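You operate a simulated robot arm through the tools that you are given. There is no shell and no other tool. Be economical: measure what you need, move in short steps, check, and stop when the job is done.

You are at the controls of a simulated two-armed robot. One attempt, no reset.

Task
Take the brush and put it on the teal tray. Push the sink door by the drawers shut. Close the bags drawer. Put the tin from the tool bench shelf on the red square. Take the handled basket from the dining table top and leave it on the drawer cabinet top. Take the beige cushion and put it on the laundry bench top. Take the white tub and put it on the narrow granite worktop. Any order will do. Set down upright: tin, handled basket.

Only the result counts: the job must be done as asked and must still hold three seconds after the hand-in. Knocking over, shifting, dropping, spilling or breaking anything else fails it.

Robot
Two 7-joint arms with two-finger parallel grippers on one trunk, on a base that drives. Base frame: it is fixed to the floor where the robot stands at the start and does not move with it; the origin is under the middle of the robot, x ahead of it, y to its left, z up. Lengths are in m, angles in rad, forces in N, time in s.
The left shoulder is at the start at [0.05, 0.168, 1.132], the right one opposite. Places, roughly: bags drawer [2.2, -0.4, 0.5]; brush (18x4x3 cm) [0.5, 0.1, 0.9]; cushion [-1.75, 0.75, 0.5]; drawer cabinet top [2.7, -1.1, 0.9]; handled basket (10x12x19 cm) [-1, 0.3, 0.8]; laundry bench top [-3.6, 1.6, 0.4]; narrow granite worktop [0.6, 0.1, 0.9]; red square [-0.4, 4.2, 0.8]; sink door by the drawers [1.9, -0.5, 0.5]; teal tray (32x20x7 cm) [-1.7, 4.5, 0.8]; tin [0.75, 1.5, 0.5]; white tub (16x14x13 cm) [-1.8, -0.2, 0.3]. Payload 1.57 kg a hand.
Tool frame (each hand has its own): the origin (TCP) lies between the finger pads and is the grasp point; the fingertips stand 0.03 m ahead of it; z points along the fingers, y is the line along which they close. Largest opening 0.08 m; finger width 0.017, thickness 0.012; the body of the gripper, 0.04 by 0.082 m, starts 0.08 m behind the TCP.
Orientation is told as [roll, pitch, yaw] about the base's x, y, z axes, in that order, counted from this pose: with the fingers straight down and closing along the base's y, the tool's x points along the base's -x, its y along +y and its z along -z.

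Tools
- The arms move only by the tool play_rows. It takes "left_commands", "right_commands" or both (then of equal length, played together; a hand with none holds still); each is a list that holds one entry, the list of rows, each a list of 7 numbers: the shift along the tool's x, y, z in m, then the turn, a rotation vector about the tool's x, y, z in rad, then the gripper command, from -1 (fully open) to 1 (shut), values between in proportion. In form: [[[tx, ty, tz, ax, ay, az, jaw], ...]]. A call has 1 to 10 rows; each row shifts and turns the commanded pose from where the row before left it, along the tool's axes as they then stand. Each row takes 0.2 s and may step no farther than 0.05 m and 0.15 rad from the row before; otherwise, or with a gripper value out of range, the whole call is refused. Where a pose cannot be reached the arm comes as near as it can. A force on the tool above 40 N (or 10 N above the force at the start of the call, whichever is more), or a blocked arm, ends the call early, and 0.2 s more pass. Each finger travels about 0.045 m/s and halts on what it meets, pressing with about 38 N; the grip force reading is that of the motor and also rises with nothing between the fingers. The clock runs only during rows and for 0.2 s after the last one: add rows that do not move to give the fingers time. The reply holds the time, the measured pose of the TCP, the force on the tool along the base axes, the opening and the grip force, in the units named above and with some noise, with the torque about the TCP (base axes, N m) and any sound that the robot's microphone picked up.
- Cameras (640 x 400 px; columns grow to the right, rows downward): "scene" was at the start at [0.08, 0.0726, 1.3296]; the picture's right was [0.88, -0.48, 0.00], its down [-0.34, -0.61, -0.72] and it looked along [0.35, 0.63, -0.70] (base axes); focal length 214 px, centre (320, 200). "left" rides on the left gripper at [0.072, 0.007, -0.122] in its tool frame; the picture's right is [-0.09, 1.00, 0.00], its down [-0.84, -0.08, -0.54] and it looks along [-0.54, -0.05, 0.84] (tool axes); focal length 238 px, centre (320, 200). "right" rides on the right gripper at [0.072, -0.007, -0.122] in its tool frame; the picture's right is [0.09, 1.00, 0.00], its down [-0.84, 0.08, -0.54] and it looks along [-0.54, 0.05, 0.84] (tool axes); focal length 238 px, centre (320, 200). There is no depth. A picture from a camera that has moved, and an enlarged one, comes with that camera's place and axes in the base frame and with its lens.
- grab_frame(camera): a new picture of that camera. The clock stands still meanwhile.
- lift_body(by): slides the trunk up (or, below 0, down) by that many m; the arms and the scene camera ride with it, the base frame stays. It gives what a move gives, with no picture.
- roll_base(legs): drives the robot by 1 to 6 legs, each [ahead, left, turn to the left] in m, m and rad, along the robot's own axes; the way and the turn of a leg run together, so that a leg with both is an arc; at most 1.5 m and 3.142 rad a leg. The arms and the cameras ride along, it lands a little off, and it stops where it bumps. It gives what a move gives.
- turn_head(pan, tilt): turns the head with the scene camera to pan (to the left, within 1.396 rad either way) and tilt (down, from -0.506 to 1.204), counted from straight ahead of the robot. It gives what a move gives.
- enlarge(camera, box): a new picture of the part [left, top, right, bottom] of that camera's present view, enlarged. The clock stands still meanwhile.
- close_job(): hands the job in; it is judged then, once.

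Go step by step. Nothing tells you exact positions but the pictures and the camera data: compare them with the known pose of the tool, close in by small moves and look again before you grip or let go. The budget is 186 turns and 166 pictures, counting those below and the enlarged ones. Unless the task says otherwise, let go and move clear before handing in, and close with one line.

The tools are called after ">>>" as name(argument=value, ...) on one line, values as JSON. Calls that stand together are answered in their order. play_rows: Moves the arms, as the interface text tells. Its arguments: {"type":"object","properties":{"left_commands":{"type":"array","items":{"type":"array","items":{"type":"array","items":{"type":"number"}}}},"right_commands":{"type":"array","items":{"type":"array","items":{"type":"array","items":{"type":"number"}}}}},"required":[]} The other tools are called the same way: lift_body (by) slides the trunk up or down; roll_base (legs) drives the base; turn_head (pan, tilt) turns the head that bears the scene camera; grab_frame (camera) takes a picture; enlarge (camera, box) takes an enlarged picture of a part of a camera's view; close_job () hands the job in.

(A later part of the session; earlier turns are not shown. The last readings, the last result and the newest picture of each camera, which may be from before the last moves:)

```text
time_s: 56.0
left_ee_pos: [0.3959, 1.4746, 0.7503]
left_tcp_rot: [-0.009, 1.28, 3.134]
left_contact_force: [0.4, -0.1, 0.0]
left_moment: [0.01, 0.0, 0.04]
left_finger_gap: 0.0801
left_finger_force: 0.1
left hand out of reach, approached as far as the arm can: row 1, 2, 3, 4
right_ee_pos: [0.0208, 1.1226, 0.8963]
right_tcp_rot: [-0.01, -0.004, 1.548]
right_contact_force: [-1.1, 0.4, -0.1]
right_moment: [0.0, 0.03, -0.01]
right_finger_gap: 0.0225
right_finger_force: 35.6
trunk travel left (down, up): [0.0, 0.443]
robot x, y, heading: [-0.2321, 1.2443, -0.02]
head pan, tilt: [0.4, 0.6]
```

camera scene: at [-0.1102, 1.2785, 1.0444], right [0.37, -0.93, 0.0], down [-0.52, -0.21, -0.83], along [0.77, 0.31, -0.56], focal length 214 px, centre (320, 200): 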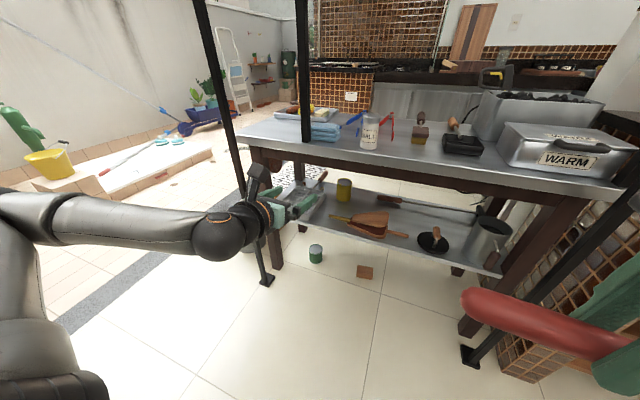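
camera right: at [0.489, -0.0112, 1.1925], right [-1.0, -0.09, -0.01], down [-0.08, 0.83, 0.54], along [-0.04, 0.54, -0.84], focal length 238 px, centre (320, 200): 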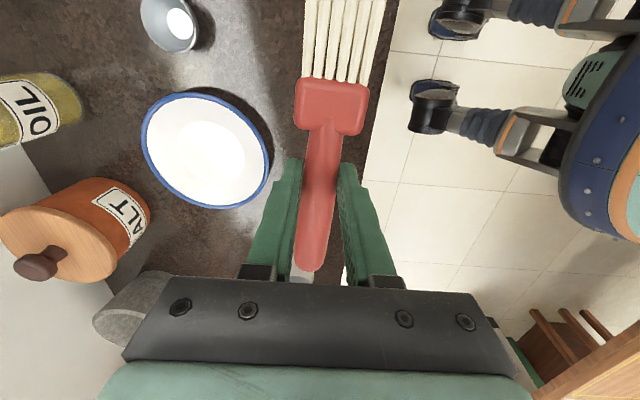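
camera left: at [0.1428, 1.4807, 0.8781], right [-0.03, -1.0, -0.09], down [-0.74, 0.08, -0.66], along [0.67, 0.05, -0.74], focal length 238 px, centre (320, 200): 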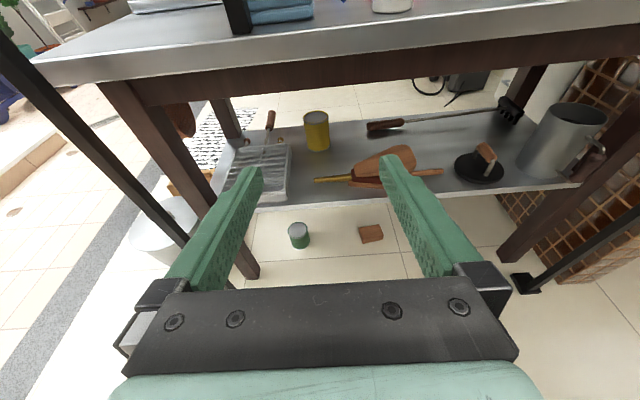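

It won't go lower flat here. I'll pitch the fingers down some and see how low it reaches.

>>> play_rows(left_commands=[[[0, 0, -0.03, 0, -0.15, 0, -1], [0, 0, -0.03, 0, -0.15, 0, -1], [-0.03, 0, 0.02, 0, -0.1, 0, -1], [-0.03, 0, 0.03, 0, 0, 0, -1], [-0.03, 0, 0.03, 0, 0, 0, -1], [-0.03, 0, 0.03, 0, 0, 0, -1], [0, 0, 0, 0, 0, 0, -1]]])

>>> grab_frame(camera="scene")

```text
time_s: 57.6
left_ee_pos: [0.3575, 1.4737, 0.6074]
left_tcp_rot: [-0.004, 0.903, 3.135]
left_contact_force: [0.2, -0.4, 0.2]
left_moment: [0.01, -0.02, -0.01]
left_finger_gap: 0.08
left_finger_force: 0.0
right_ee_pos: [0.0206, 1.1233, 0.8971]
right_tcp_rot: [-0.011, -0.004, 1.548]
right_contact_force: [0.0, -0.9, -0.3]
right_moment: [0.0, -0.02, -0.01]
right_finger_gap: 0.0222
right_finger_force: 35.3
trunk travel left (down, up): [0.0, 0.443]
robot x, y, heading: [-0.2318, 1.2452, -0.019]
head pan, tilt: [0.4, 0.6]
```

```text
142 pictures are left
camera scene: at [-0.1102, 1.2784, 1.0444], right [0.37, -0.93, 0.0], down [-0.52, -0.21, -0.83], along [0.77, 0.31, -0.56], focal length 214 px, centre (320, 200)
```

scene: 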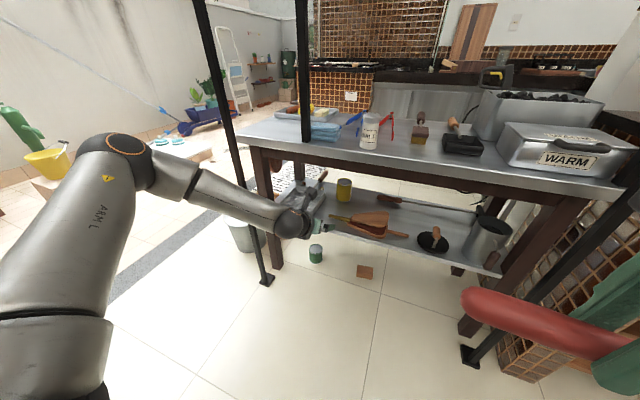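

With the fingers pitched down it descends. I'll extend forward and low with a gradual flatten, keeping under the apron (z≈0.687).

>>> play_rows(left_commands=[[[0.011, -0.006, 0.046, 0, 0.08, 0, -1], [0.009, -0.006, 0.046, 0, 0.08, 0, -1], [0.005, -0.006, 0.046, 0, 0.08, 0, -1], [0, 0, 0, 0, 0, 0, -1]]])

>>> grab_frame(camera="left")

>>> grab_frame(camera="scene")

```text
time_s: 58.6
left_ee_pos: [0.4396, 1.5059, 0.6614]
left_tcp_rot: [-0.014, 1.123, 3.134]
left_contact_force: [-0.1, -0.2, -0.6]
left_moment: [-0.01, -0.01, -0.01]
left_finger_gap: 0.0799
left_finger_force: 0.0
left hand out of reach, approached as far as the arm can: row 1, 2, 3
right_ee_pos: [0.0197, 1.1222, 0.8981]
right_tcp_rot: [-0.01, -0.003, 1.549]
right_contact_force: [-0.1, -1.4, -0.1]
right_moment: [0.0, 0.04, 0.0]
right_finger_gap: 0.0223
right_finger_force: 35.0
trunk travel left (down, up): [0.0, 0.443]
robot x, y, heading: [-0.2343, 1.2439, -0.019]
head pan, tilt: [0.4, 0.6]
```

```text
141 pictures are left
camera left: at [0.3612, 1.4985, 0.7778], right [-0.04, -1.0, -0.09], down [-0.85, 0.08, -0.52], along [0.53, 0.06, -0.85], focal length 238 px, centre (320, 200)
```

left: 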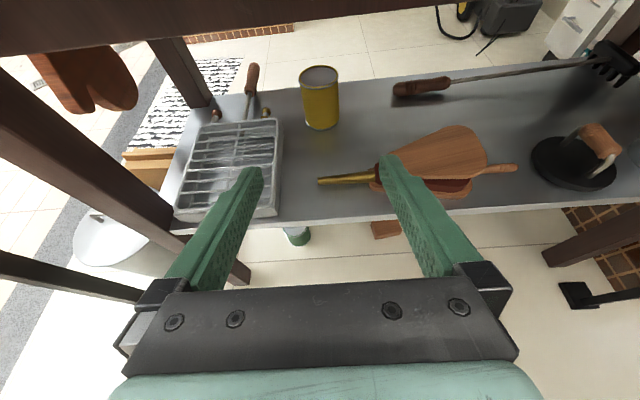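

```text
140 pictures are left
camera scene: at [-0.1102, 1.2784, 1.0444], right [0.37, -0.93, 0.0], down [-0.52, -0.21, -0.83], along [0.77, 0.31, -0.56], focal length 214 px, centre (320, 200)
```

scene: 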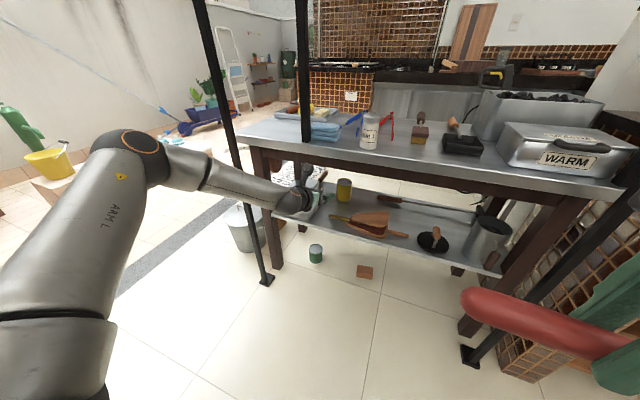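

The elbow rises in this flipped posture and blocks the low reach. The earlier posture (camera below, elbow low) suits the under-bench reach better, so I'll retract and roll back.

>>> play_rows(left_commands=[[[0, 0, -0.05, 0, 0, 0, -1], [0, 0, -0.05, 0, 0, 0, -1], [0, 0, -0.05, 0, 0, 0, -1], [0, 0, -0.04, 0, 0, 0, -1], [0, 0, 0, 0, 0, 0.15, -1], [0, 0, 0, 0, 0, 0.15, -1], [0, 0, 0, 0, 0, 0.15, -1], [0, 0, 0, 0, 0, 0.15, -1], [0, 0, 0, 0, 0, 0.15, -1], [0, 0, 0, 0, 0, 0.15, -1]]])

>>> play_rows(left_commands=[[[0, 0, 0, 0, 0, 0.15, -1], [0, 0, 0, 0, 0, 0.15, -1], [0, 0, 0, 0, 0, 0.15, -1], [0, 0, 0, 0, 0, 0.15, -1], [0, 0, 0, 0, 0, 0.15, -1], [0, 0, 0, 0, 0, 0.15, -1], [0, 0, 0, 0, 0, 0.15, -1], [0, 0, 0, 0, 0, 0.15, -1], [0, 0, 0, 0, 0, 0.15, -1], [0, 0, 0, 0, 0, 0.15, -1]]])

>>> play_rows(left_commands=[[[0, 0, 0, 0, 0, 0.15, -1], [0, 0, 0, 0, 0, 0.15, -1], [0, 0, 0, 0, 0, 0.15, -1], [0, 0, 0, 0, 0, 0.15, -1], [0, 0, 0, 0, 0, 0.15, -1], [0, 0, 0, 0, 0, 0, -1]]])

>>> grab_frame(camera="left")

>>> grab_frame(camera="scene")

```text
time_s: 60.8
left_ee_pos: [0.2678, 1.5058, 0.7402]
left_tcp_rot: [-1.043, 0.597, 1.885]
left_contact_force: [-0.1, -0.1, -0.2]
left_moment: [0.02, -0.01, -0.01]
left_finger_gap: 0.0797
left_finger_force: 0.0
right_ee_pos: [0.0205, 1.1225, 0.8975]
right_tcp_rot: [-0.011, -0.003, 1.547]
right_contact_force: [0.2, -0.3, -0.7]
right_moment: [0.01, 0.0, -0.01]
right_finger_gap: 0.0223
right_finger_force: 35.4
trunk travel left (down, up): [0.0, 0.443]
robot x, y, heading: [-0.2329, 1.242, -0.022]
head pan, tilt: [0.4, 0.6]
```

```text
time_s: 63.0
left_ee_pos: [0.2676, 1.5068, 0.7408]
left_tcp_rot: [-0.975, -0.739, 1.139]
left_contact_force: [-0.6, -0.4, 0.1]
left_moment: [-0.01, 0.01, 0.02]
left_finger_gap: 0.0797
left_finger_force: 0.1
right_ee_pos: [0.0196, 1.1229, 0.8969]
right_tcp_rot: [-0.01, -0.003, 1.549]
right_contact_force: [0.6, 0.4, -0.5]
right_moment: [-0.02, 0.02, 0.02]
right_finger_gap: 0.0227
right_finger_force: 35.2
trunk travel left (down, up): [0.0, 0.443]
robot x, y, heading: [-0.2346, 1.2474, -0.018]
head pan, tilt: [0.4, 0.6]
```

```text
time_s: 64.4
left_ee_pos: [0.2673, 1.5062, 0.7409]
left_tcp_rot: [0.024, -1.142, -0.029]
left_contact_force: [0.7, 1.0, -0.1]
left_moment: [-0.01, 0.0, 0.0]
left_finger_gap: 0.0798
left_finger_force: 0.0
right_ee_pos: [0.0198, 1.1221, 0.8972]
right_tcp_rot: [-0.01, -0.003, 1.55]
right_contact_force: [0.5, -0.8, -0.5]
right_moment: [0.03, 0.0, -0.02]
right_finger_gap: 0.0226
right_finger_force: 34.5
trunk travel left (down, up): [0.0, 0.443]
robot x, y, heading: [-0.2333, 1.2465, -0.018]
head pan, tilt: [0.4, 0.6]
```

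```text
139 pictures are left
camera left: at [0.1257, 1.5141, 0.7265], right [0.05, 0.99, 0.09], down [-0.15, -0.09, 0.99], along [0.99, -0.06, 0.14], focal length 238 px, centre (320, 200)
```

left: 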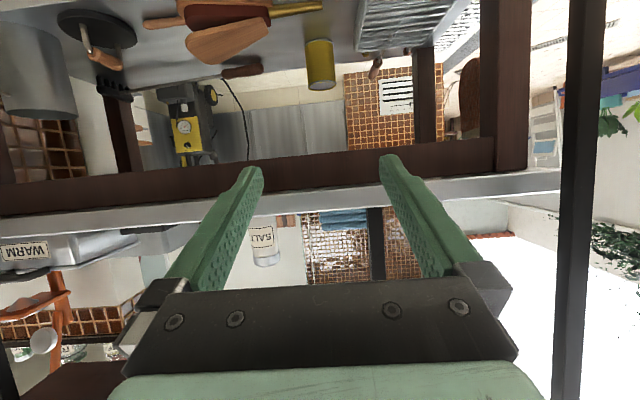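

```text
138 pictures are left
camera scene: at [-0.1102, 1.2784, 1.0444], right [0.37, -0.93, 0.0], down [-0.52, -0.21, -0.83], along [0.77, 0.31, -0.56], focal length 214 px, centre (320, 200)
```

scene: 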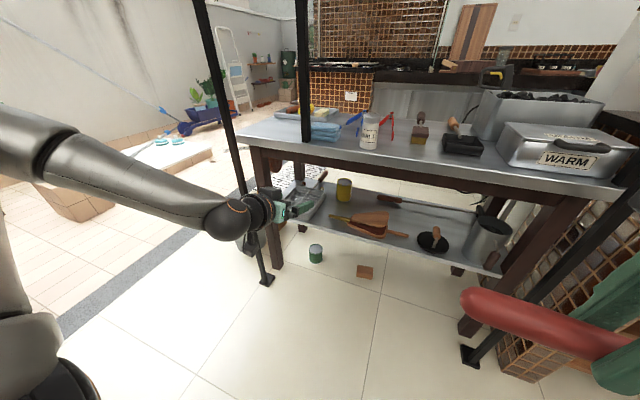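

Orientation is good now. Descending and moving slightly forward.

>>> play_rows(left_commands=[[[0.034, 0, 0.036, 0, 0, 0, -1], [0.034, 0, 0.036, 0, 0, 0, -1], [0.034, 0, 0.036, 0, 0, 0, -1], [0.034, 0, 0.036, 0, 0, 0, -1], [0, 0, 0, 0, 0, 0, -1]]])

>>> grab_frame(camera="scene")

```text
time_s: 65.6
left_ee_pos: [0.3705, 1.4914, 0.6684]
left_tcp_rot: [0.025, -1.119, -0.02]
left_contact_force: [0.2, 0.3, 0.4]
left_moment: [-0.01, -0.03, -0.02]
left_finger_gap: 0.0804
left_finger_force: 0.0
left hand out of reach, approached as far as the arm can: row 1, 2, 3, 4
right_ee_pos: [0.0194, 1.1232, 0.8962]
right_tcp_rot: [-0.009, -0.004, 1.547]
right_contact_force: [0.0, 0.4, -1.3]
right_moment: [0.05, -0.01, -0.03]
right_finger_gap: 0.0227
right_finger_force: 35.2
trunk travel left (down, up): [0.0, 0.443]
robot x, y, heading: [-0.2324, 1.2463, -0.018]
head pan, tilt: [0.4, 0.6]
```

```text
137 pictures are left
camera scene: at [-0.1102, 1.2784, 1.0444], right [0.37, -0.93, 0.0], down [-0.52, -0.21, -0.83], along [0.77, 0.31, -0.56], focal length 214 px, centre (320, 200)
```

scene: 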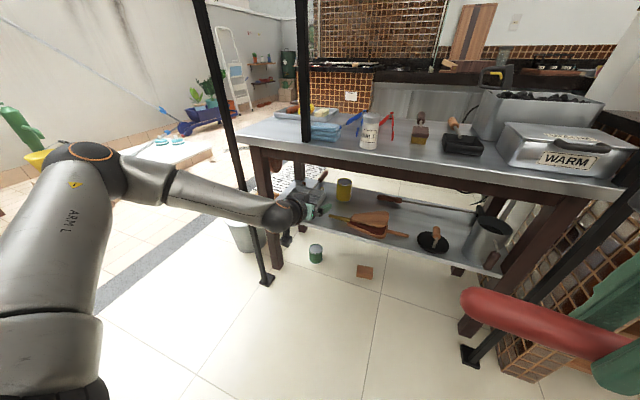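

I'll steepen the fingers, go down to z≈0.5, then extend at that height to see how flat the hand can get when stretched.

>>> play_rows(left_commands=[[[0, 0, -0.02, 0, 0.15, 0, -1], [0, 0, 0, 0, 0.15, 0, -1], [0.036, 0, 0.034, 0, 0, 0, -1], [0.036, 0, 0.034, 0, 0, 0, -1], [0.036, 0, 0.034, 0, 0, 0, -1], [0, 0, 0, 0, 0, 0, -1]]])

>>> play_rows(left_commands=[[[-0.034, 0, 0.0366, 0, 0, 0, -1], [-0.034, 0, 0.0366, 0, 0, 0, -1], [-0.034, 0, 0.0366, 0, -0.05, 0, -1], [0, 0, 0, 0, 0, 0, -1]]])

>>> grab_frame(camera="left")

>>> grab_frame(camera="scene")

```text
time_s: 67.0
left_ee_pos: [0.3434, 1.505, 0.5491]
left_tcp_rot: [0.011, -0.841, -0.014]
left_contact_force: [-0.5, 0.6, 0.6]
left_moment: [-0.02, 0.0, 0.04]
left_finger_gap: 0.0799
left_finger_force: 0.1
left hand out of reach, approached as far as the arm can: row 5
right_ee_pos: [0.0202, 1.1226, 0.897]
right_tcp_rot: [-0.01, -0.003, 1.549]
right_contact_force: [-0.9, 0.2, -0.3]
right_moment: [-0.05, 0.03, -0.02]
right_finger_gap: 0.0223
right_finger_force: 35.3
trunk travel left (down, up): [0.0, 0.443]
robot x, y, heading: [-0.2341, 1.2458, -0.021]
head pan, tilt: [0.4, 0.6]
```

```text
time_s: 68.0
left_ee_pos: [0.433, 1.5338, 0.61]
left_tcp_rot: [0.01, -0.891, -0.016]
left_contact_force: [0.8, 0.4, -0.5]
left_moment: [-0.02, 0.01, 0.0]
left_finger_gap: 0.0798
left_finger_force: 0.1
left hand out of reach, approached as far as the arm can: row 1, 2, 3
right_ee_pos: [0.0189, 1.1225, 0.8973]
right_tcp_rot: [-0.01, -0.003, 1.548]
right_contact_force: [0.5, -0.1, 0.2]
right_moment: [0.03, 0.0, 0.0]
right_finger_gap: 0.0222
right_finger_force: 35.2
trunk travel left (down, up): [0.0, 0.443]
robot x, y, heading: [-0.2304, 1.2461, -0.023]
head pan, tilt: [0.4, 0.6]
```

```text
136 pictures are left
camera left: at [0.2922, 1.5414, 0.6306], right [0.06, 0.99, 0.08], down [0.1, -0.09, 0.99], along [0.99, -0.06, -0.11], focal length 238 px, centre (320, 200)
```

left: 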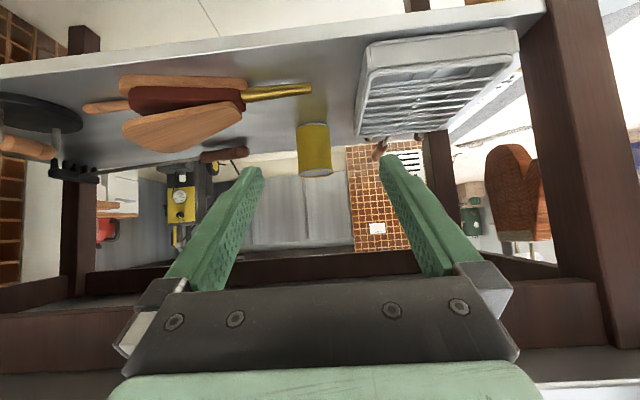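

```text
135 pictures are left
camera scene: at [-0.1102, 1.2784, 1.0444], right [0.37, -0.93, 0.0], down [-0.52, -0.21, -0.83], along [0.77, 0.31, -0.56], focal length 214 px, centre (320, 200)
```

scene: 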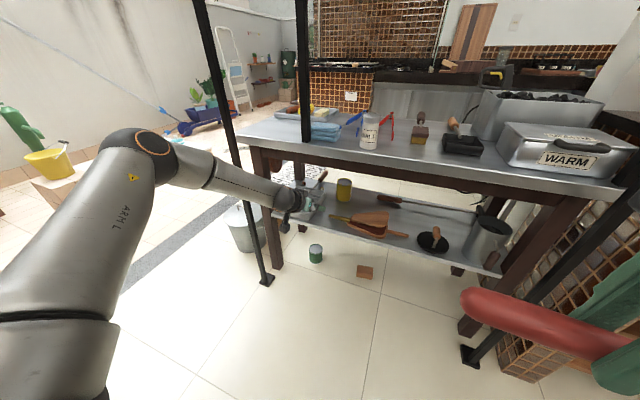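

The wrist seems to reach its straight limit in line with the forearm. I'll test pointing the hand sideways relative to the forearm (yaw left), which may allow a flat low hand; the base can then be turned to compensate.

>>> play_rows(left_commands=[[[0, 0, -0.05, 0, 0, 0, -1], [0, 0, -0.05, 0, 0, 0, -1], [0, 0, 0, -0.113, 0, -0.099, -1], [0, 0, 0, -0.113, 0, -0.099, -1], [0, 0, 0, -0.113, 0, -0.099, -1], [0, 0, 0, -0.113, 0, -0.099, -1], [0, 0, 0, -0.113, 0, -0.099, -1], [0, 0, 0, -0.113, 0, -0.099, -1], [0, 0, 0, 0, 0, 0, -1]]])

>>> play_rows(left_commands=[[[0, 0, 0, 0, -0.15, 0, -1], [0, 0, 0, 0, -0.15, 0, -1], [0.04, 0, 0.02, 0, -0.1, 0, -1], [0.04, 0, 0.02, 0, 0, 0, -1], [0.04, 0, 0.02, 0, 0, 0, -1], [0, 0, 0, 0, 0, 0, -1]]])

>>> grab_frame(camera="scene")

```text
time_s: 70.0
left_ee_pos: [0.344, 1.547, 0.6798]
left_tcp_rot: [-0.044, -0.879, 0.93]
left_contact_force: [0.5, 0.3, -0.2]
left_moment: [-0.01, -0.01, 0.01]
left_finger_gap: 0.0801
left_finger_force: 0.0
left hand out of reach, approached as far as the arm can: row 8
right_ee_pos: [0.0178, 1.1223, 0.8972]
right_tcp_rot: [-0.009, -0.002, 1.55]
right_contact_force: [-0.6, -0.8, -0.5]
right_moment: [0.04, 0.0, 0.02]
right_finger_gap: 0.0226
right_finger_force: 34.9
trunk travel left (down, up): [0.0, 0.443]
robot x, y, heading: [-0.2306, 1.249, -0.023]
head pan, tilt: [0.4, 0.6]
```

```text
time_s: 71.4
left_ee_pos: [0.2998, 1.6382, 0.634]
left_tcp_rot: [-0.096, -1.279, 0.982]
left_contact_force: [-0.1, 0.1, -0.6]
left_moment: [0.0, -0.04, 0.0]
left_finger_gap: 0.0802
left_finger_force: 0.0
left hand out of reach, approached as far as the arm can: row 1, 2, 3, 4, 5
right_ee_pos: [0.0191, 1.1225, 0.8971]
right_tcp_rot: [-0.01, -0.004, 1.548]
right_contact_force: [0.8, -0.5, -0.8]
right_moment: [0.0, 0.02, -0.01]
right_finger_gap: 0.0222
right_finger_force: 35.2
trunk travel left (down, up): [0.0, 0.443]
robot x, y, heading: [-0.2336, 1.2449, -0.017]
head pan, tilt: [0.4, 0.6]
```

```text
134 pictures are left
camera scene: at [-0.1102, 1.2784, 1.0444], right [0.37, -0.93, 0.0], down [-0.52, -0.21, -0.83], along [0.77, 0.31, -0.56], focal length 214 px, centre (320, 200)
```

scene: 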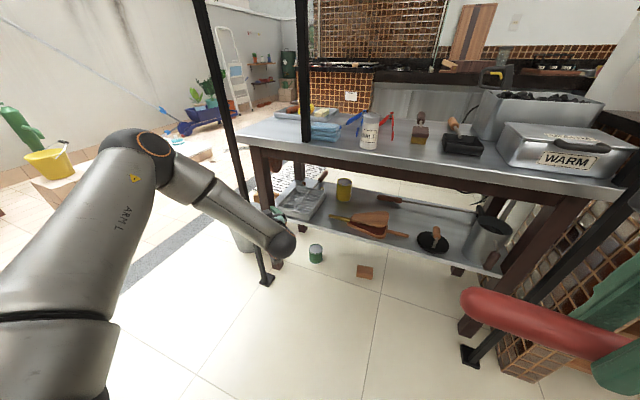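

>>> play_rows(left_commands=[[[0.04, -0.015, -0.012, 0, 0, 0, -1], [0.04, -0.015, -0.012, 0, 0, 0, -1], [0.04, 0, 0.01, 0, 0, 0, -1], [0.04, 0, 0.01, 0, 0, 0, -1], [0, 0, 0, 0, 0, 0, -1]]])

>>> grab_frame(camera="scene")

```text
time_s: 72.6
left_ee_pos: [0.2581, 1.6566, 0.6083]
left_tcp_rot: [-0.094, -1.279, 0.985]
left_contact_force: [-0.1, -0.4, 0.9]
left_moment: [0.01, -0.02, -0.01]
left_finger_gap: 0.0802
left_finger_force: 0.0
left hand out of reach, approached as far as the arm can: row 1, 2, 3, 4
right_ee_pos: [0.0198, 1.1223, 0.8974]
right_tcp_rot: [-0.012, -0.004, 1.547]
right_contact_force: [-0.5, 0.0, 0.0]
right_moment: [-0.02, -0.03, -0.01]
right_finger_gap: 0.0224
right_finger_force: 34.8
trunk travel left (down, up): [0.0, 0.443]
robot x, y, heading: [-0.2348, 1.2483, -0.016]
head pan, tilt: [0.4, 0.6]
```

```text
133 pictures are left
camera scene: at [-0.1102, 1.2784, 1.0444], right [0.37, -0.93, 0.0], down [-0.52, -0.21, -0.83], along [0.77, 0.31, -0.56], focal length 214 px, centre (320, 200)
```

scene: 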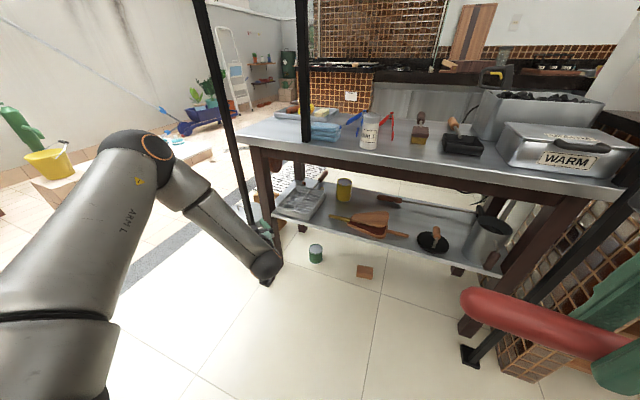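

>>> play_rows(left_commands=[[[0.03, -0.02, 0.0, 0.144, 0, 0.043, -1], [0.03, -0.02, 0.0, 0.144, 0, 0.043, -1], [0.02, -0.02, 0.02, 0.144, 0, 0.043, -1], [0.01, 0, 0.02, 0.144, 0, 0.043, -1], [0, 0, 0, 0, 0, 0, -1]]])

>>> grab_frame(camera="scene")

```text
time_s: 73.8
left_ee_pos: [0.2648, 1.6379, 0.5983]
left_tcp_rot: [-0.063, -1.283, 0.687]
left_contact_force: [-0.7, -0.3, 0.0]
left_moment: [0.02, 0.02, 0.0]
left_finger_gap: 0.0799
left_finger_force: 0.0
left hand out of reach, approached as far as the arm can: row 1, 2, 3, 4
right_ee_pos: [0.0196, 1.1234, 0.8977]
right_tcp_rot: [-0.01, -0.002, 1.548]
right_contact_force: [0.7, -0.6, 0.1]
right_moment: [0.02, -0.01, -0.03]
right_finger_gap: 0.0224
right_finger_force: 34.8
trunk travel left (down, up): [0.0, 0.443]
robot x, y, heading: [-0.2303, 1.2443, -0.019]
head pan, tilt: [0.4, 0.6]
```

```text
132 pictures are left
camera scene: at [-0.1102, 1.2784, 1.0444], right [0.37, -0.93, 0.0], down [-0.52, -0.21, -0.83], along [0.77, 0.31, -0.56], focal length 214 px, centre (320, 200)
```

scene: 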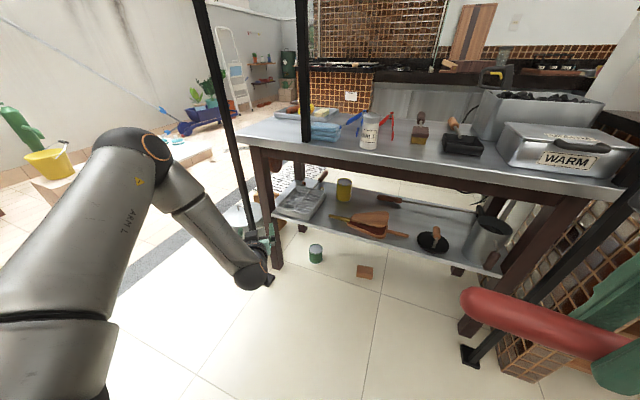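

>>> play_rows(left_commands=[[[0.007, -0.031, -0.024, 0, 0, 0, -1], [0.007, -0.031, -0.024, 0, 0, 0, -1], [0.007, -0.031, -0.024, 0, 0, 0, -1], [0.045, 0, 0.014, 0, 0, 0, -1], [0, 0, 0, 0, 0, 0, -1]]])

```text
time_s: 75.0
left_ee_pos: [0.2531, 1.5756, 0.6267]
left_tcp_rot: [-0.065, -1.283, 0.687]
left_contact_force: [-0.3, 0.0, 0.3]
left_moment: [-0.01, 0.01, -0.01]
left_finger_gap: 0.0801
left_finger_force: 0.0
left hand out of reach, approached as far as the arm can: row 1, 2, 3, 4
right_ee_pos: [0.0209, 1.1228, 0.8978]
right_tcp_rot: [-0.012, -0.004, 1.548]
right_contact_force: [0.6, 0.1, -0.5]
right_moment: [0.01, 0.01, 0.0]
right_finger_gap: 0.0224
right_finger_force: 34.9
trunk travel left (down, up): [0.0, 0.443]
robot x, y, heading: [-0.2338, 1.2451, -0.021]
head pan, tilt: [0.4, 0.6]
```

I'll test the mirror option: hand pointing right in line with the out-turned forearm.

>>> play_rows(left_commands=[[[0, 0, -0.02, 0, 0.15, 0, -1], [0, 0, -0.02, 0, 0.15, 0, -1], [0, 0, 0, 0.1245, 0, 0.0836, -1], [0, 0, 0, 0.1245, 0, 0.0836, -1], [0, 0, 0, 0.1245, 0, 0.0836, -1], [0, 0, 0, 0.1245, 0, 0.0836, -1], [0, 0, 0, 0.1245, 0, 0.0836, -1], [0, 0, 0, 0.1245, 0, 0.0836, -1], [0, 0, 0, 0.1245, 0, 0.0836, -1], [0, 0, 0, 0.1245, 0, 0.0836, -1]]])

>>> play_rows(left_commands=[[[0, 0, 0, 0.1245, 0, 0.0836, -1], [0, 0, 0, 0.1245, 0, 0.0836, -1], [0.04, 0, 0.02, 0, -0.1, 0, -1], [0.04, 0, 0.02, 0, 0, 0, -1], [0.04, 0, 0.02, 0, 0, 0, -1], [0.04, 0, 0.02, 0, 0, 0, -1], [0, 0, 0, 0, 0, 0, -1]]])

>>> grab_frame(camera="scene")

```text
time_s: 77.2
left_ee_pos: [0.225, 1.5195, 0.6404]
left_tcp_rot: [-0.031, -1.009, -0.553]
left_contact_force: [0.3, -0.4, -0.9]
left_moment: [0.0, -0.04, 0.01]
left_finger_gap: 0.0802
left_finger_force: 0.1
left hand out of reach, approached as far as the arm can: row 5, 6, 10
right_ee_pos: [0.0196, 1.1226, 0.8981]
right_tcp_rot: [-0.01, -0.004, 1.548]
right_contact_force: [-0.6, -0.2, -1.1]
right_moment: [0.0, 0.01, 0.0]
right_finger_gap: 0.0223
right_finger_force: 35.3
trunk travel left (down, up): [0.0, 0.443]
robot x, y, heading: [-0.2343, 1.2455, -0.018]
head pan, tilt: [0.4, 0.6]
```

```text
time_s: 78.8
left_ee_pos: [0.2201, 1.5423, 0.5284]
left_tcp_rot: [0.009, -1.098, -0.88]
left_contact_force: [-1.2, 0.3, 0.8]
left_moment: [-0.01, -0.02, 0.02]
left_finger_gap: 0.0799
left_finger_force: 0.0
left hand out of reach, approached as far as the arm can: row 5, 6
right_ee_pos: [0.0197, 1.1224, 0.898]
right_tcp_rot: [-0.011, -0.002, 1.547]
right_contact_force: [-0.4, 0.0, -0.5]
right_moment: [0.01, 0.01, -0.01]
right_finger_gap: 0.022
right_finger_force: 34.9
trunk travel left (down, up): [0.0, 0.443]
robot x, y, heading: [-0.2322, 1.2413, -0.019]
head pan, tilt: [0.4, 0.6]
```

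```text
131 pictures are left
camera scene: at [-0.1102, 1.2784, 1.0444], right [0.37, -0.93, 0.0], down [-0.52, -0.21, -0.83], along [0.77, 0.31, -0.56], focal length 214 px, centre (320, 200)
```

scene: 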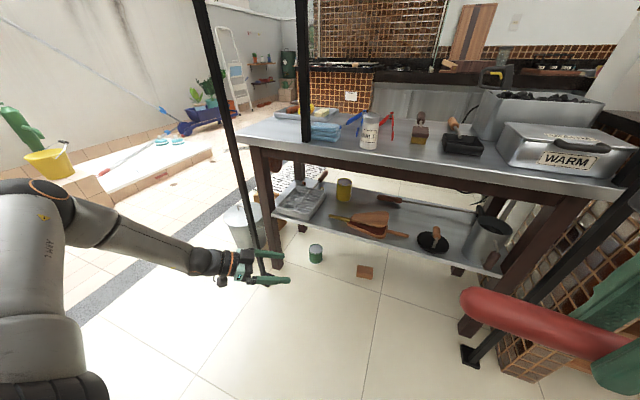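

This posture works: z≈0.53, nearly flat, elbow out. I'll extend along the hand's direction and see how far it holds.

>>> play_rows(left_commands=[[[-0.0205, 0, 0.04, -0.0445, 0, -0.0228, -1], [-0.0205, 0, 0.04, -0.0445, 0, -0.0228, -1], [-0.0205, 0, 0.04, -0.0445, 0, -0.0228, -1], [-0.0205, 0, 0.04, -0.0445, 0, -0.0228, -1], [0, 0, 0, 0, 0, 0, -1]]])

```text
time_s: 80.0
left_ee_pos: [0.3421, 1.4538, 0.5727]
left_tcp_rot: [-0.004, -1.098, -0.673]
left_contact_force: [0.2, 0.4, -0.4]
left_moment: [0.0, -0.01, 0.0]
left_finger_gap: 0.0801
left_finger_force: 0.1
left hand out of reach, approached as far as the arm can: row 1, 2, 3, 4
right_ee_pos: [0.0196, 1.1234, 0.8974]
right_tcp_rot: [-0.01, -0.004, 1.549]
right_contact_force: [-0.1, -0.5, -0.8]
right_moment: [0.02, 0.01, -0.02]
right_finger_gap: 0.022
right_finger_force: 34.8
trunk travel left (down, up): [0.0, 0.443]
robot x, y, heading: [-0.2316, 1.2451, -0.016]
head pan, tilt: [0.4, 0.6]
```

Extending raises the hand again. I'll try coaxing the elbow downward: retract, then tip the fingers up and lower, watching the elbow.

>>> play_rows(left_commands=[[[0, 0, -0.05, 0, 0, 0, -1], [0, 0, -0.05, 0, -0.15, 0, -1], [0, 0, 0, 0, -0.15, 0, -1], [0, 0, 0, 0, -0.15, 0, -1], [0, 0, 0, 0, -0.15, 0, -1], [0, 0, 0, 0, -0.15, 0, -1], [0, 0, 0, 0, -0.15, 0, -1], [0.04, 0, 0, 0, 0, 0, -1], [0.04, 0, 0, 0, 0, 0, -1], [0, 0, 0, 0, 0, 0, -1]]])

>>> grab_frame(camera="scene")

```text
time_s: 82.2
left_ee_pos: [0.2719, 1.5393, 0.7195]
left_tcp_rot: [3.134, -1.143, 2.478]
left_contact_force: [-0.1, -0.1, -0.8]
left_moment: [-0.01, 0.0, 0.03]
left_finger_gap: 0.0802
left_finger_force: 0.0
left hand out of reach, approached as far as the arm can: row 3, 4, 5, 6, 7, 8, 9
right_ee_pos: [0.0209, 1.1226, 0.8972]
right_tcp_rot: [-0.011, -0.003, 1.548]
right_contact_force: [-0.5, 0.0, -0.5]
right_moment: [-0.02, 0.01, 0.02]
right_finger_gap: 0.0222
right_finger_force: 34.5
trunk travel left (down, up): [0.0, 0.443]
robot x, y, heading: [-0.2334, 1.245, -0.018]
head pan, tilt: [0.4, 0.6]
```

```text
130 pictures are left
camera scene: at [-0.1102, 1.2785, 1.0444], right [0.37, -0.93, 0.0], down [-0.52, -0.21, -0.83], along [0.77, 0.31, -0.56], focal length 214 px, centre (320, 200)
```

scene: 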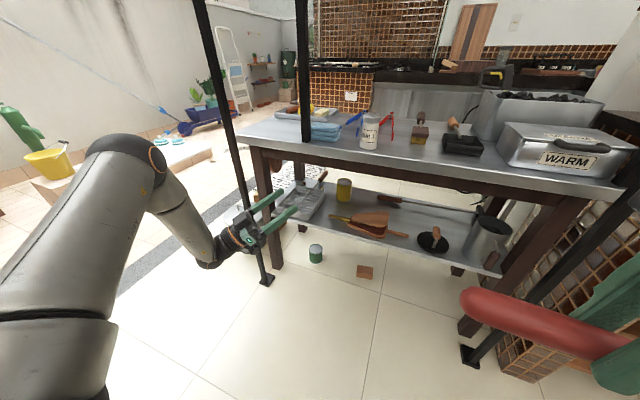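

Interesting: the wrist can bend up here. From this branch I'll lower and level the hand.

>>> play_rows(left_commands=[[[0.036, 0, -0.016, 0, 0.1, 0, -1], [0.036, 0, -0.012, 0, 0.1, 0, -1], [0.038, 0, -0.008, 0, 0.1, 0, -1], [0.038, 0, -0.004, 0, 0.1, 0, -1], [0.038, 0, 0, 0, 0.1, 0, -1], [0.038, 0, 0, 0, 0.1, 0, -1], [0, 0, 0, 0, 0, 0, -1]]])

>>> grab_frame(camera="scene")

```text
time_s: 83.8
left_ee_pos: [0.2802, 1.5861, 0.5975]
left_tcp_rot: [0.024, -1.42, -0.697]
left_contact_force: [0.7, -1.0, -0.9]
left_moment: [-0.01, 0.01, 0.01]
left_finger_gap: 0.0799
left_finger_force: 0.0
left hand out of reach, approached as far as the arm can: row 1, 2, 3, 4, 5, 6
right_ee_pos: [0.02, 1.1223, 0.8976]
right_tcp_rot: [-0.01, -0.003, 1.548]
right_contact_force: [0.1, -1.0, -0.6]
right_moment: [0.0, 0.01, -0.01]
right_finger_gap: 0.0218
right_finger_force: 34.7
trunk travel left (down, up): [0.0, 0.443]
robot x, y, heading: [-0.2332, 1.2472, -0.024]
head pan, tilt: [0.4, 0.6]
```

```text
129 pictures are left
camera scene: at [-0.1102, 1.2784, 1.0444], right [0.37, -0.93, 0.0], down [-0.52, -0.21, -0.83], along [0.77, 0.31, -0.56], focal length 214 px, centre (320, 200)
```

scene: 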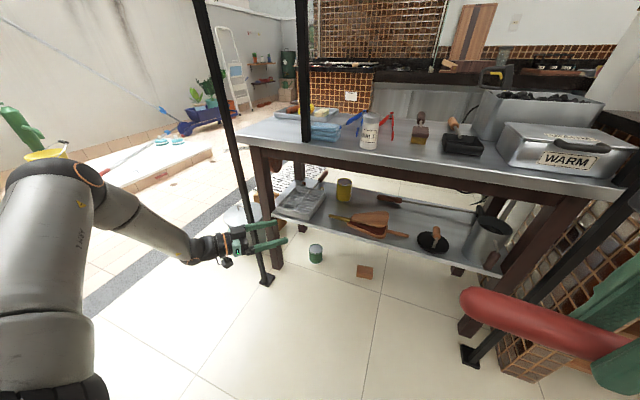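

Now I'll test lateral reach: swing the hand to point to my left, since moving outward seemed to permit lower heights.

>>> play_rows(left_commands=[[[0, 0, 0, -0.14, 0.03, -0.03, -1], [0, 0, 0, -0.14, 0.03, -0.03, -1], [0, 0, 0, -0.14, 0.03, -0.03, -1], [0, 0, 0, -0.14, 0.03, -0.03, -1], [0, 0, 0, -0.14, 0.03, -0.04, -1], [0, 0, 0, -0.14, 0.03, -0.04, -1], [0, 0, 0, -0.14, 0.03, -0.04, -1], [0, 0, 0, -0.135, 0.03, -0.05, -1], [0, 0, 0, -0.135, 0.03, -0.05, -1], [0, 0, 0, -0.135, 0.03, -0.05, -1]]])

>>> play_rows(left_commands=[[[0, 0, 0.02, -0.135, 0, -0.06, -1], [0, 0, 0.02, -0.135, 0, -0.06, -1], [0, 0, 0.02, -0.135, 0, -0.06, -1], [0.02, 0, 0.03, 0, 0, 0, -1], [0.02, 0, 0.03, 0, 0, 0, -1], [0.04, 0, 0.02, 0, 0, 0, -1], [0.04, 0, 0.02, 0, 0, 0, -1], [0, 0, 0, 0, 0, 0, -1]]])

>>> turn_head(pan=1.0, tilt=0.6)

>>> grab_frame(camera="scene")

```text
time_s: 86.0
left_ee_pos: [0.2822, 1.6196, 0.6105]
left_tcp_rot: [0.003, -1.225, 0.115]
left_contact_force: [-0.6, 0.7, -0.2]
left_moment: [-0.02, 0.02, -0.01]
left_finger_gap: 0.0801
left_finger_force: 0.0
left hand out of reach, approached as far as the arm can: row 1, 2, 3, 4, 7, 8, 9, 10
right_ee_pos: [0.0195, 1.1232, 0.8976]
right_tcp_rot: [-0.011, -0.002, 1.546]
right_contact_force: [-0.1, -0.1, -0.8]
right_moment: [0.0, -0.03, 0.04]
right_finger_gap: 0.022
right_finger_force: 35.3
trunk travel left (down, up): [0.0, 0.443]
robot x, y, heading: [-0.2326, 1.2465, -0.012]
head pan, tilt: [0.4, 0.6]
```

```text
time_s: 87.8
left_ee_pos: [0.303, 1.6241, 0.5687]
left_tcp_rot: [-0.012, -1.219, 0.12]
left_contact_force: [0.2, -0.6, 0.8]
left_moment: [0.03, 0.01, -0.02]
left_finger_gap: 0.08
left_finger_force: 0.0
left hand out of reach, approached as far as the arm can: row 1, 2, 3, 4, 5, 6, 7
right_ee_pos: [0.0197, 1.1244, 0.8965]
right_tcp_rot: [-0.01, -0.004, 1.548]
right_contact_force: [0.0, 0.3, -0.2]
right_moment: [0.03, 0.04, 0.0]
right_finger_gap: 0.0216
right_finger_force: 34.2
trunk travel left (down, up): [0.0, 0.443]
robot x, y, heading: [-0.233, 1.25, -0.018]
head pan, tilt: [0.4, 0.6]
```

```text
time_s: 88.8
left_ee_pos: [0.303, 1.6241, 0.5705]
left_tcp_rot: [-0.01, -1.223, 0.121]
left_contact_force: [0.1, -0.9, 1.0]
left_moment: [-0.03, 0.01, -0.02]
left_finger_gap: 0.08
left_finger_force: 0.0
right_ee_pos: [0.0196, 1.1231, 0.8969]
right_tcp_rot: [-0.01, -0.002, 1.548]
right_contact_force: [0.1, 0.5, -0.4]
right_moment: [0.0, 0.01, -0.01]
right_finger_gap: 0.0213
right_finger_force: 35.1
trunk travel left (down, up): [0.0, 0.443]
robot x, y, heading: [-0.2323, 1.2496, -0.02]
head pan, tilt: [1.0, 0.6]
```

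```text
128 pictures are left
camera scene: at [-0.143, 1.319, 1.0444], right [0.83, -0.56, 0.0], down [-0.31, -0.47, -0.83], along [0.46, 0.69, -0.56], focal length 214 px, centre (320, 200)
```

scene: 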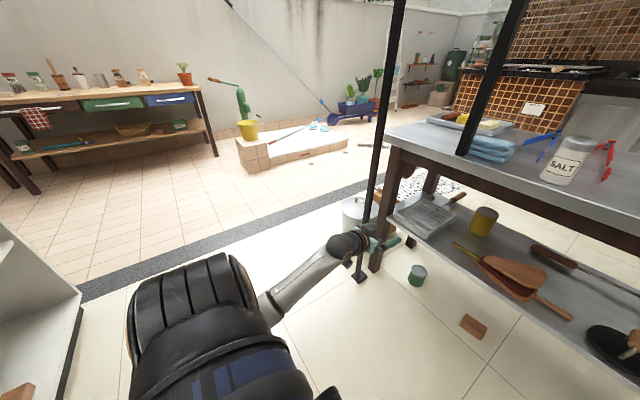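

The elbow has now dropped — this branch looks right: yaw ≈0.12, pitch 1.22, z=0.57. Going lower.

>>> play_rows(left_commands=[[[0.03, 0, 0.01, 0, 0, 0, -1], [0.03, 0, 0.01, 0, 0, 0, -1], [0, 0, 0, 0, 0, 0, -1]]])

>>> grab_frame(camera="left")

```text
time_s: 89.6
left_ee_pos: [0.3032, 1.6232, 0.5686]
left_tcp_rot: [-0.012, -1.222, 0.12]
left_contact_force: [0.1, 0.1, 0.4]
left_moment: [-0.01, 0.01, -0.03]
left_finger_gap: 0.0801
left_finger_force: 0.0
left hand out of reach, approached as far as the arm can: row 1, 2
right_ee_pos: [0.0201, 1.1228, 0.8967]
right_tcp_rot: [-0.011, -0.004, 1.547]
right_contact_force: [0.7, -0.1, -0.7]
right_moment: [0.0, 0.02, -0.01]
right_finger_gap: 0.0212
right_finger_force: 34.7
trunk travel left (down, up): [0.0, 0.443]
robot x, y, heading: [-0.233, 1.2461, -0.026]
head pan, tilt: [1.0, 0.6]
```

```text
127 pictures are left
camera left: at [0.1629, 1.6154, 0.5438], right [-0.08, 0.99, 0.08], down [-0.21, -0.1, 0.97], along [0.97, 0.06, 0.22], focal length 238 px, centre (320, 200)
```

left: 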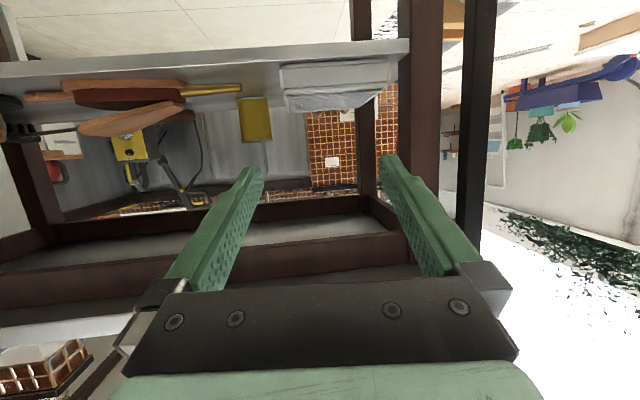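

>>> play_rows(left_commands=[[[0, -0.03, 0, 0, 0, 0, -1], [0, -0.03, 0, 0, 0, 0, -1], [0.03, -0.02, 0.01, 0, 0, 0, -1], [0.03, 0, 0.01, 0, 0, 0, -1], [0, 0, 0, 0, 0, 0, -1]]])

>>> play_rows(left_commands=[[[0.0, 0, -0.04, 0, 0, 0, -1], [0.0, 0, -0.04, 0, 0, 0, -1], [0.03, 0, 0, 0, 0, 0, -1], [0.03, 0, 0.0, 0, 0, 0, -1], [0, 0, 0, 0, 0, 0, -1]]])

```text
time_s: 90.8
left_ee_pos: [0.3031, 1.6231, 0.569]
left_tcp_rot: [-0.011, -1.222, 0.122]
left_contact_force: [-0.4, -0.4, -1.0]
left_moment: [0.01, 0.0, -0.01]
left_finger_gap: 0.0799
left_finger_force: 0.1
left hand out of reach, approached as far as the arm can: row 1, 2, 3, 4
right_ee_pos: [0.0191, 1.1231, 0.8977]
right_tcp_rot: [-0.011, -0.004, 1.549]
right_contact_force: [0.0, 0.0, -1.1]
right_moment: [0.03, 0.0, -0.01]
right_finger_gap: 0.0216
right_finger_force: 34.7
trunk travel left (down, up): [0.0, 0.443]
robot x, y, heading: [-0.2341, 1.2486, -0.019]
head pan, tilt: [1.0, 0.6]
```

```text
time_s: 92.0
left_ee_pos: [0.2076, 1.6158, 0.5386]
left_tcp_rot: [-0.01, -1.22, 0.123]
left_contact_force: [-0.3, -0.6, 0.5]
left_moment: [0.02, -0.02, 0.01]
left_finger_gap: 0.08
left_finger_force: 0.0
left hand out of reach, approached as far as the arm can: row 4
right_ee_pos: [0.0201, 1.1227, 0.898]
right_tcp_rot: [-0.01, -0.003, 1.547]
right_contact_force: [-0.9, -0.8, -1.3]
right_moment: [0.05, -0.03, 0.0]
right_finger_gap: 0.0214
right_finger_force: 34.0
trunk travel left (down, up): [0.0, 0.443]
robot x, y, heading: [-0.2295, 1.2468, -0.015]
head pan, tilt: [1.0, 0.6]
```

Good — lower as I pull back: z=0.539 at pitch 1.22. I'll pull back slightly more to get z≈0.515, and also tuck the right hand up and back.

>>> play_rows(left_commands=[[[0.0, 0, -0.03, 0, 0, 0, -1], [0.03, 0, 0, 0, 0, 0, -1], [0, 0, 0, 0, 0, 0, -1], [0, 0, 0, 0, 0, 0, -1]]], right_commands=[[[0, 0.03, -0.03, 0, 0, 0, 1], [0, 0.03, -0.03, 0, 0, 0, 1], [0, 0.02, -0.03, 0, 0, 0, 1], [0, 0, 0, 0, 0, 0, 1]]])

>>> grab_frame(camera="left")

>>> grab_frame(camera="scene")

```text
time_s: 92.8
left_ee_pos: [0.1678, 1.6155, 0.5225]
left_tcp_rot: [-0.007, -1.22, 0.122]
left_contact_force: [0.4, -0.4, -0.3]
left_moment: [0.04, 0.0, -0.01]
left_finger_gap: 0.08
left_finger_force: 0.1
left hand out of reach, approached as far as the arm can: row 2
right_ee_pos: [-0.0466, 1.119, 0.9685]
right_tcp_rot: [-0.007, 0.009, 1.536]
right_contact_force: [1.0, -1.0, 0.0]
right_moment: [0.08, 0.16, 0.03]
right_finger_gap: 0.0212
right_finger_force: 34.7
trunk travel left (down, up): [0.0, 0.443]
robot x, y, heading: [-0.2305, 1.2451, -0.019]
head pan, tilt: [1.0, 0.6]
stopped in row 3 (right hand): the force on the tool passed its limit (the readings are from after the stop); the commanded pose is now the measured one
```

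```text
126 pictures are left
camera left: at [0.0282, 1.6055, 0.4965], right [-0.08, 0.99, 0.08], down [-0.21, -0.1, 0.97], along [0.97, 0.06, 0.22], focal length 238 px, centre (320, 200)
```

left: 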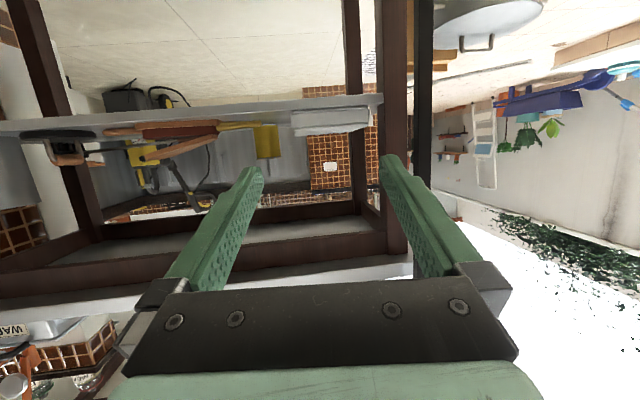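

```text
125 pictures are left
camera scene: at [-0.1428, 1.319, 1.0443], right [0.83, -0.56, 0.0], down [-0.32, -0.47, -0.82], along [0.46, 0.69, -0.57], focal length 214 px, centre (320, 200)
```

scene: 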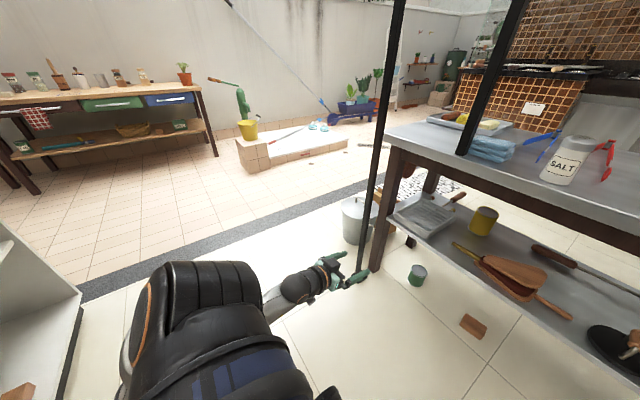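

Tin spans z≈0.44–0.535; the hand at z≈0.52 suits. Now I'll turn the base so the hand points along +x and stage in front of the bench.

>>> roll_base(legs=[[0, 0, -0.12], [0.2375, -0.037, 0]])

>>> grab_frame(camera="left")

>>> turn_head(pan=0.0, tilt=0.9)

>>> grab_frame(camera="scene")

```text
time_s: 95.1
left_ee_pos: [0.4393, 1.4907, 0.5225]
left_tcp_rot: [-0.008, -1.222, -0.004]
left_contact_force: [0.6, -0.9, 0.3]
left_moment: [-0.02, -0.03, -0.01]
left_finger_gap: 0.0803
left_finger_force: 0.0
right_ee_pos: [0.1631, 1.0262, 0.9691]
right_tcp_rot: [-0.009, 0.009, 1.41]
right_contact_force: [2.7, -2.6, -2.1]
right_moment: [0.34, 0.31, 0.04]
right_finger_gap: 0.0212
right_finger_force: 34.2
trunk travel left (down, up): [0.0, 0.443]
robot x, y, heading: [-0.0021, 1.1785, -0.142]
head pan, tilt: [1.0, 0.6]
```

```text
124 pictures are left
camera left: at [0.2992, 1.4993, 0.4967], right [0.04, 1.0, 0.08], down [-0.22, -0.07, 0.97], along [0.97, -0.06, 0.22], focal length 238 px, centre (320, 200)
```

left: 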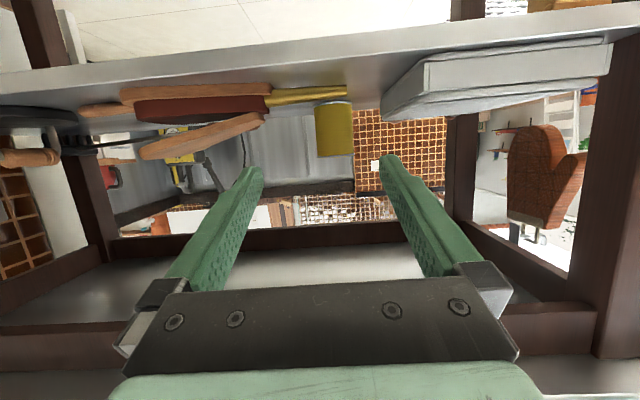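

```text
time_s: 96.4
left_ee_pos: [0.4392, 1.4912, 0.5228]
left_tcp_rot: [-0.007, -1.221, -0.002]
left_contact_force: [0.2, 0.6, 0.9]
left_moment: [0.03, -0.03, -0.05]
left_finger_gap: 0.0799
left_finger_force: 0.1
right_ee_pos: [0.1654, 1.0221, 0.9688]
right_tcp_rot: [-0.005, 0.026, 1.402]
right_contact_force: [20.3, -82.8, -49.5]
right_moment: [7.29, 1.96, -0.24]
right_finger_gap: 0.0215
right_finger_force: 33.9
trunk travel left (down, up): [0.0, 0.443]
robot x, y, heading: [-0.0029, 1.1772, -0.144]
head pan, tilt: [0.0, 0.901]
```

```text
123 pictures are left
camera scene: at [0.1065, 1.2023, 1.0237], right [0.41, -0.91, 0.0], down [-0.68, -0.31, -0.66], along [0.6, 0.27, -0.75], focal length 214 px, centre (320, 200)
```

scene: 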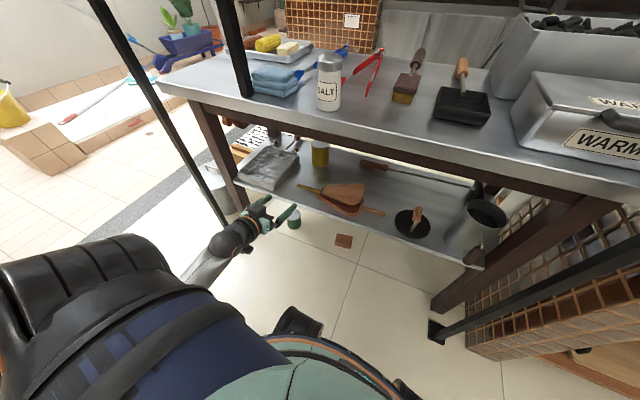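

The head is pressing on the right hand; I'll turn the head away and move the right hand outward.

>>> turn_head(pan=0.6, tilt=0.7)

>>> play_rows(right_commands=[[[0.03, -0.01, 0, 0, 0, 0, 1], [0.04, -0.02, 0.02, 0, 0, 0, 1], [0.03, -0.02, 0.03, 0, 0, 0, 1], [0, 0, 0.0, 0, 0, 0, 1]]])

>>> grab_frame(camera="right")

>>> grab_frame(camera="scene")

```text
time_s: 97.4
left_ee_pos: [0.4386, 1.4913, 0.5224]
left_tcp_rot: [-0.006, -1.222, -0.003]
left_contact_force: [0.2, 0.6, 0.0]
left_moment: [0.0, -0.01, -0.01]
left_finger_gap: 0.08
left_finger_force: 0.2
right_ee_pos: [0.1655, 1.0268, 0.9718]
right_tcp_rot: [-0.011, 0.0, 1.399]
right_contact_force: [40.6, -36.3, 22.1]
right_moment: [4.79, 4.52, -1.42]
right_finger_gap: 0.0212
right_finger_force: 34.3
trunk travel left (down, up): [0.0, 0.443]
robot x, y, heading: [-0.003, 1.1747, -0.148]
head pan, tilt: [0.6, 0.7]
```

```text
time_s: 98.4
left_ee_pos: [0.4393, 1.4916, 0.5238]
left_tcp_rot: [-0.008, -1.221, -0.003]
left_contact_force: [0.3, 0.5, -0.5]
left_moment: [0.02, 0.01, 0.0]
left_finger_gap: 0.0799
left_finger_force: 0.0
right_ee_pos: [0.1972, 0.9192, 0.9194]
right_tcp_rot: [-0.01, 0.01, 1.412]
right_contact_force: [-0.9, -0.5, -0.4]
right_moment: [0.01, 0.01, -0.02]
right_finger_gap: 0.0213
right_finger_force: 34.3
trunk travel left (down, up): [0.0, 0.443]
robot x, y, heading: [-0.0024, 1.1791, -0.143]
head pan, tilt: [0.6, 0.7]
```

```text
122 pictures are left
camera right: at [0.1913, 0.8482, 1.0418], right [-1.0, 0.07, -0.01], down [0.05, 0.84, 0.53], along [0.04, 0.53, -0.85], focal length 238 px, centre (320, 200)
```

right: 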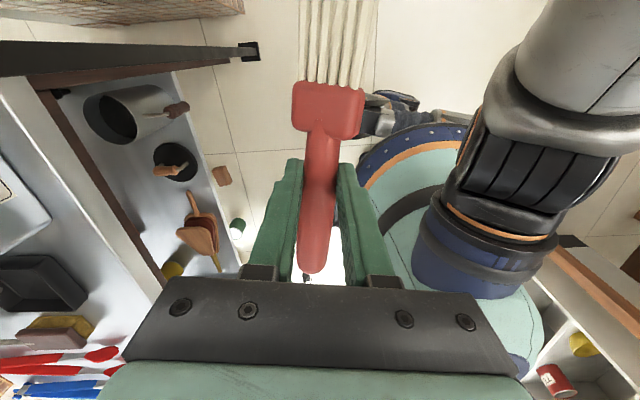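

```text
121 pictures are left
camera scene: at [0.1113, 1.2075, 1.0358], right [0.44, -0.9, 0.0], down [-0.58, -0.28, -0.76], along [0.69, 0.34, -0.64], focal length 214 px, centre (320, 200)
```

scene: 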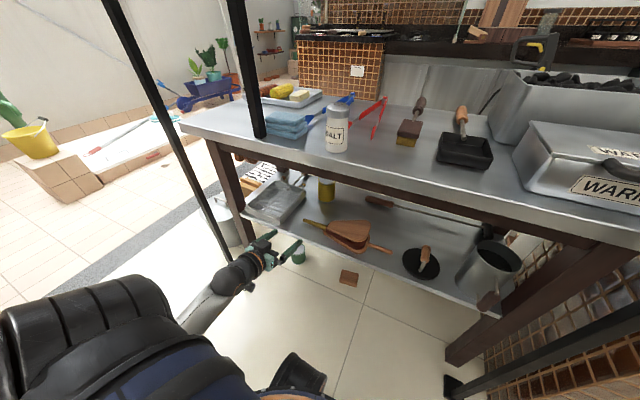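

Brush still held; base footprint is small, so I can approach. Checking tin alignment precisely.

>>> enlarge(camera="left", box=[240, 60, 440, 185])

```text
3.20 times, centred on (340, 122) of left
camera zoom: at [0.2992, 1.4993, 0.4967], right [0.04, 1.0, 0.08], down [-0.22, -0.07, 0.97], along [0.97, -0.06, 0.22], focal length 763 px, centre (256, 448)
```

zoom: 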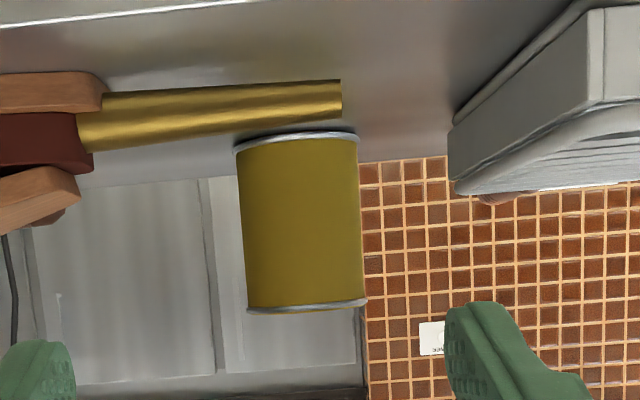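

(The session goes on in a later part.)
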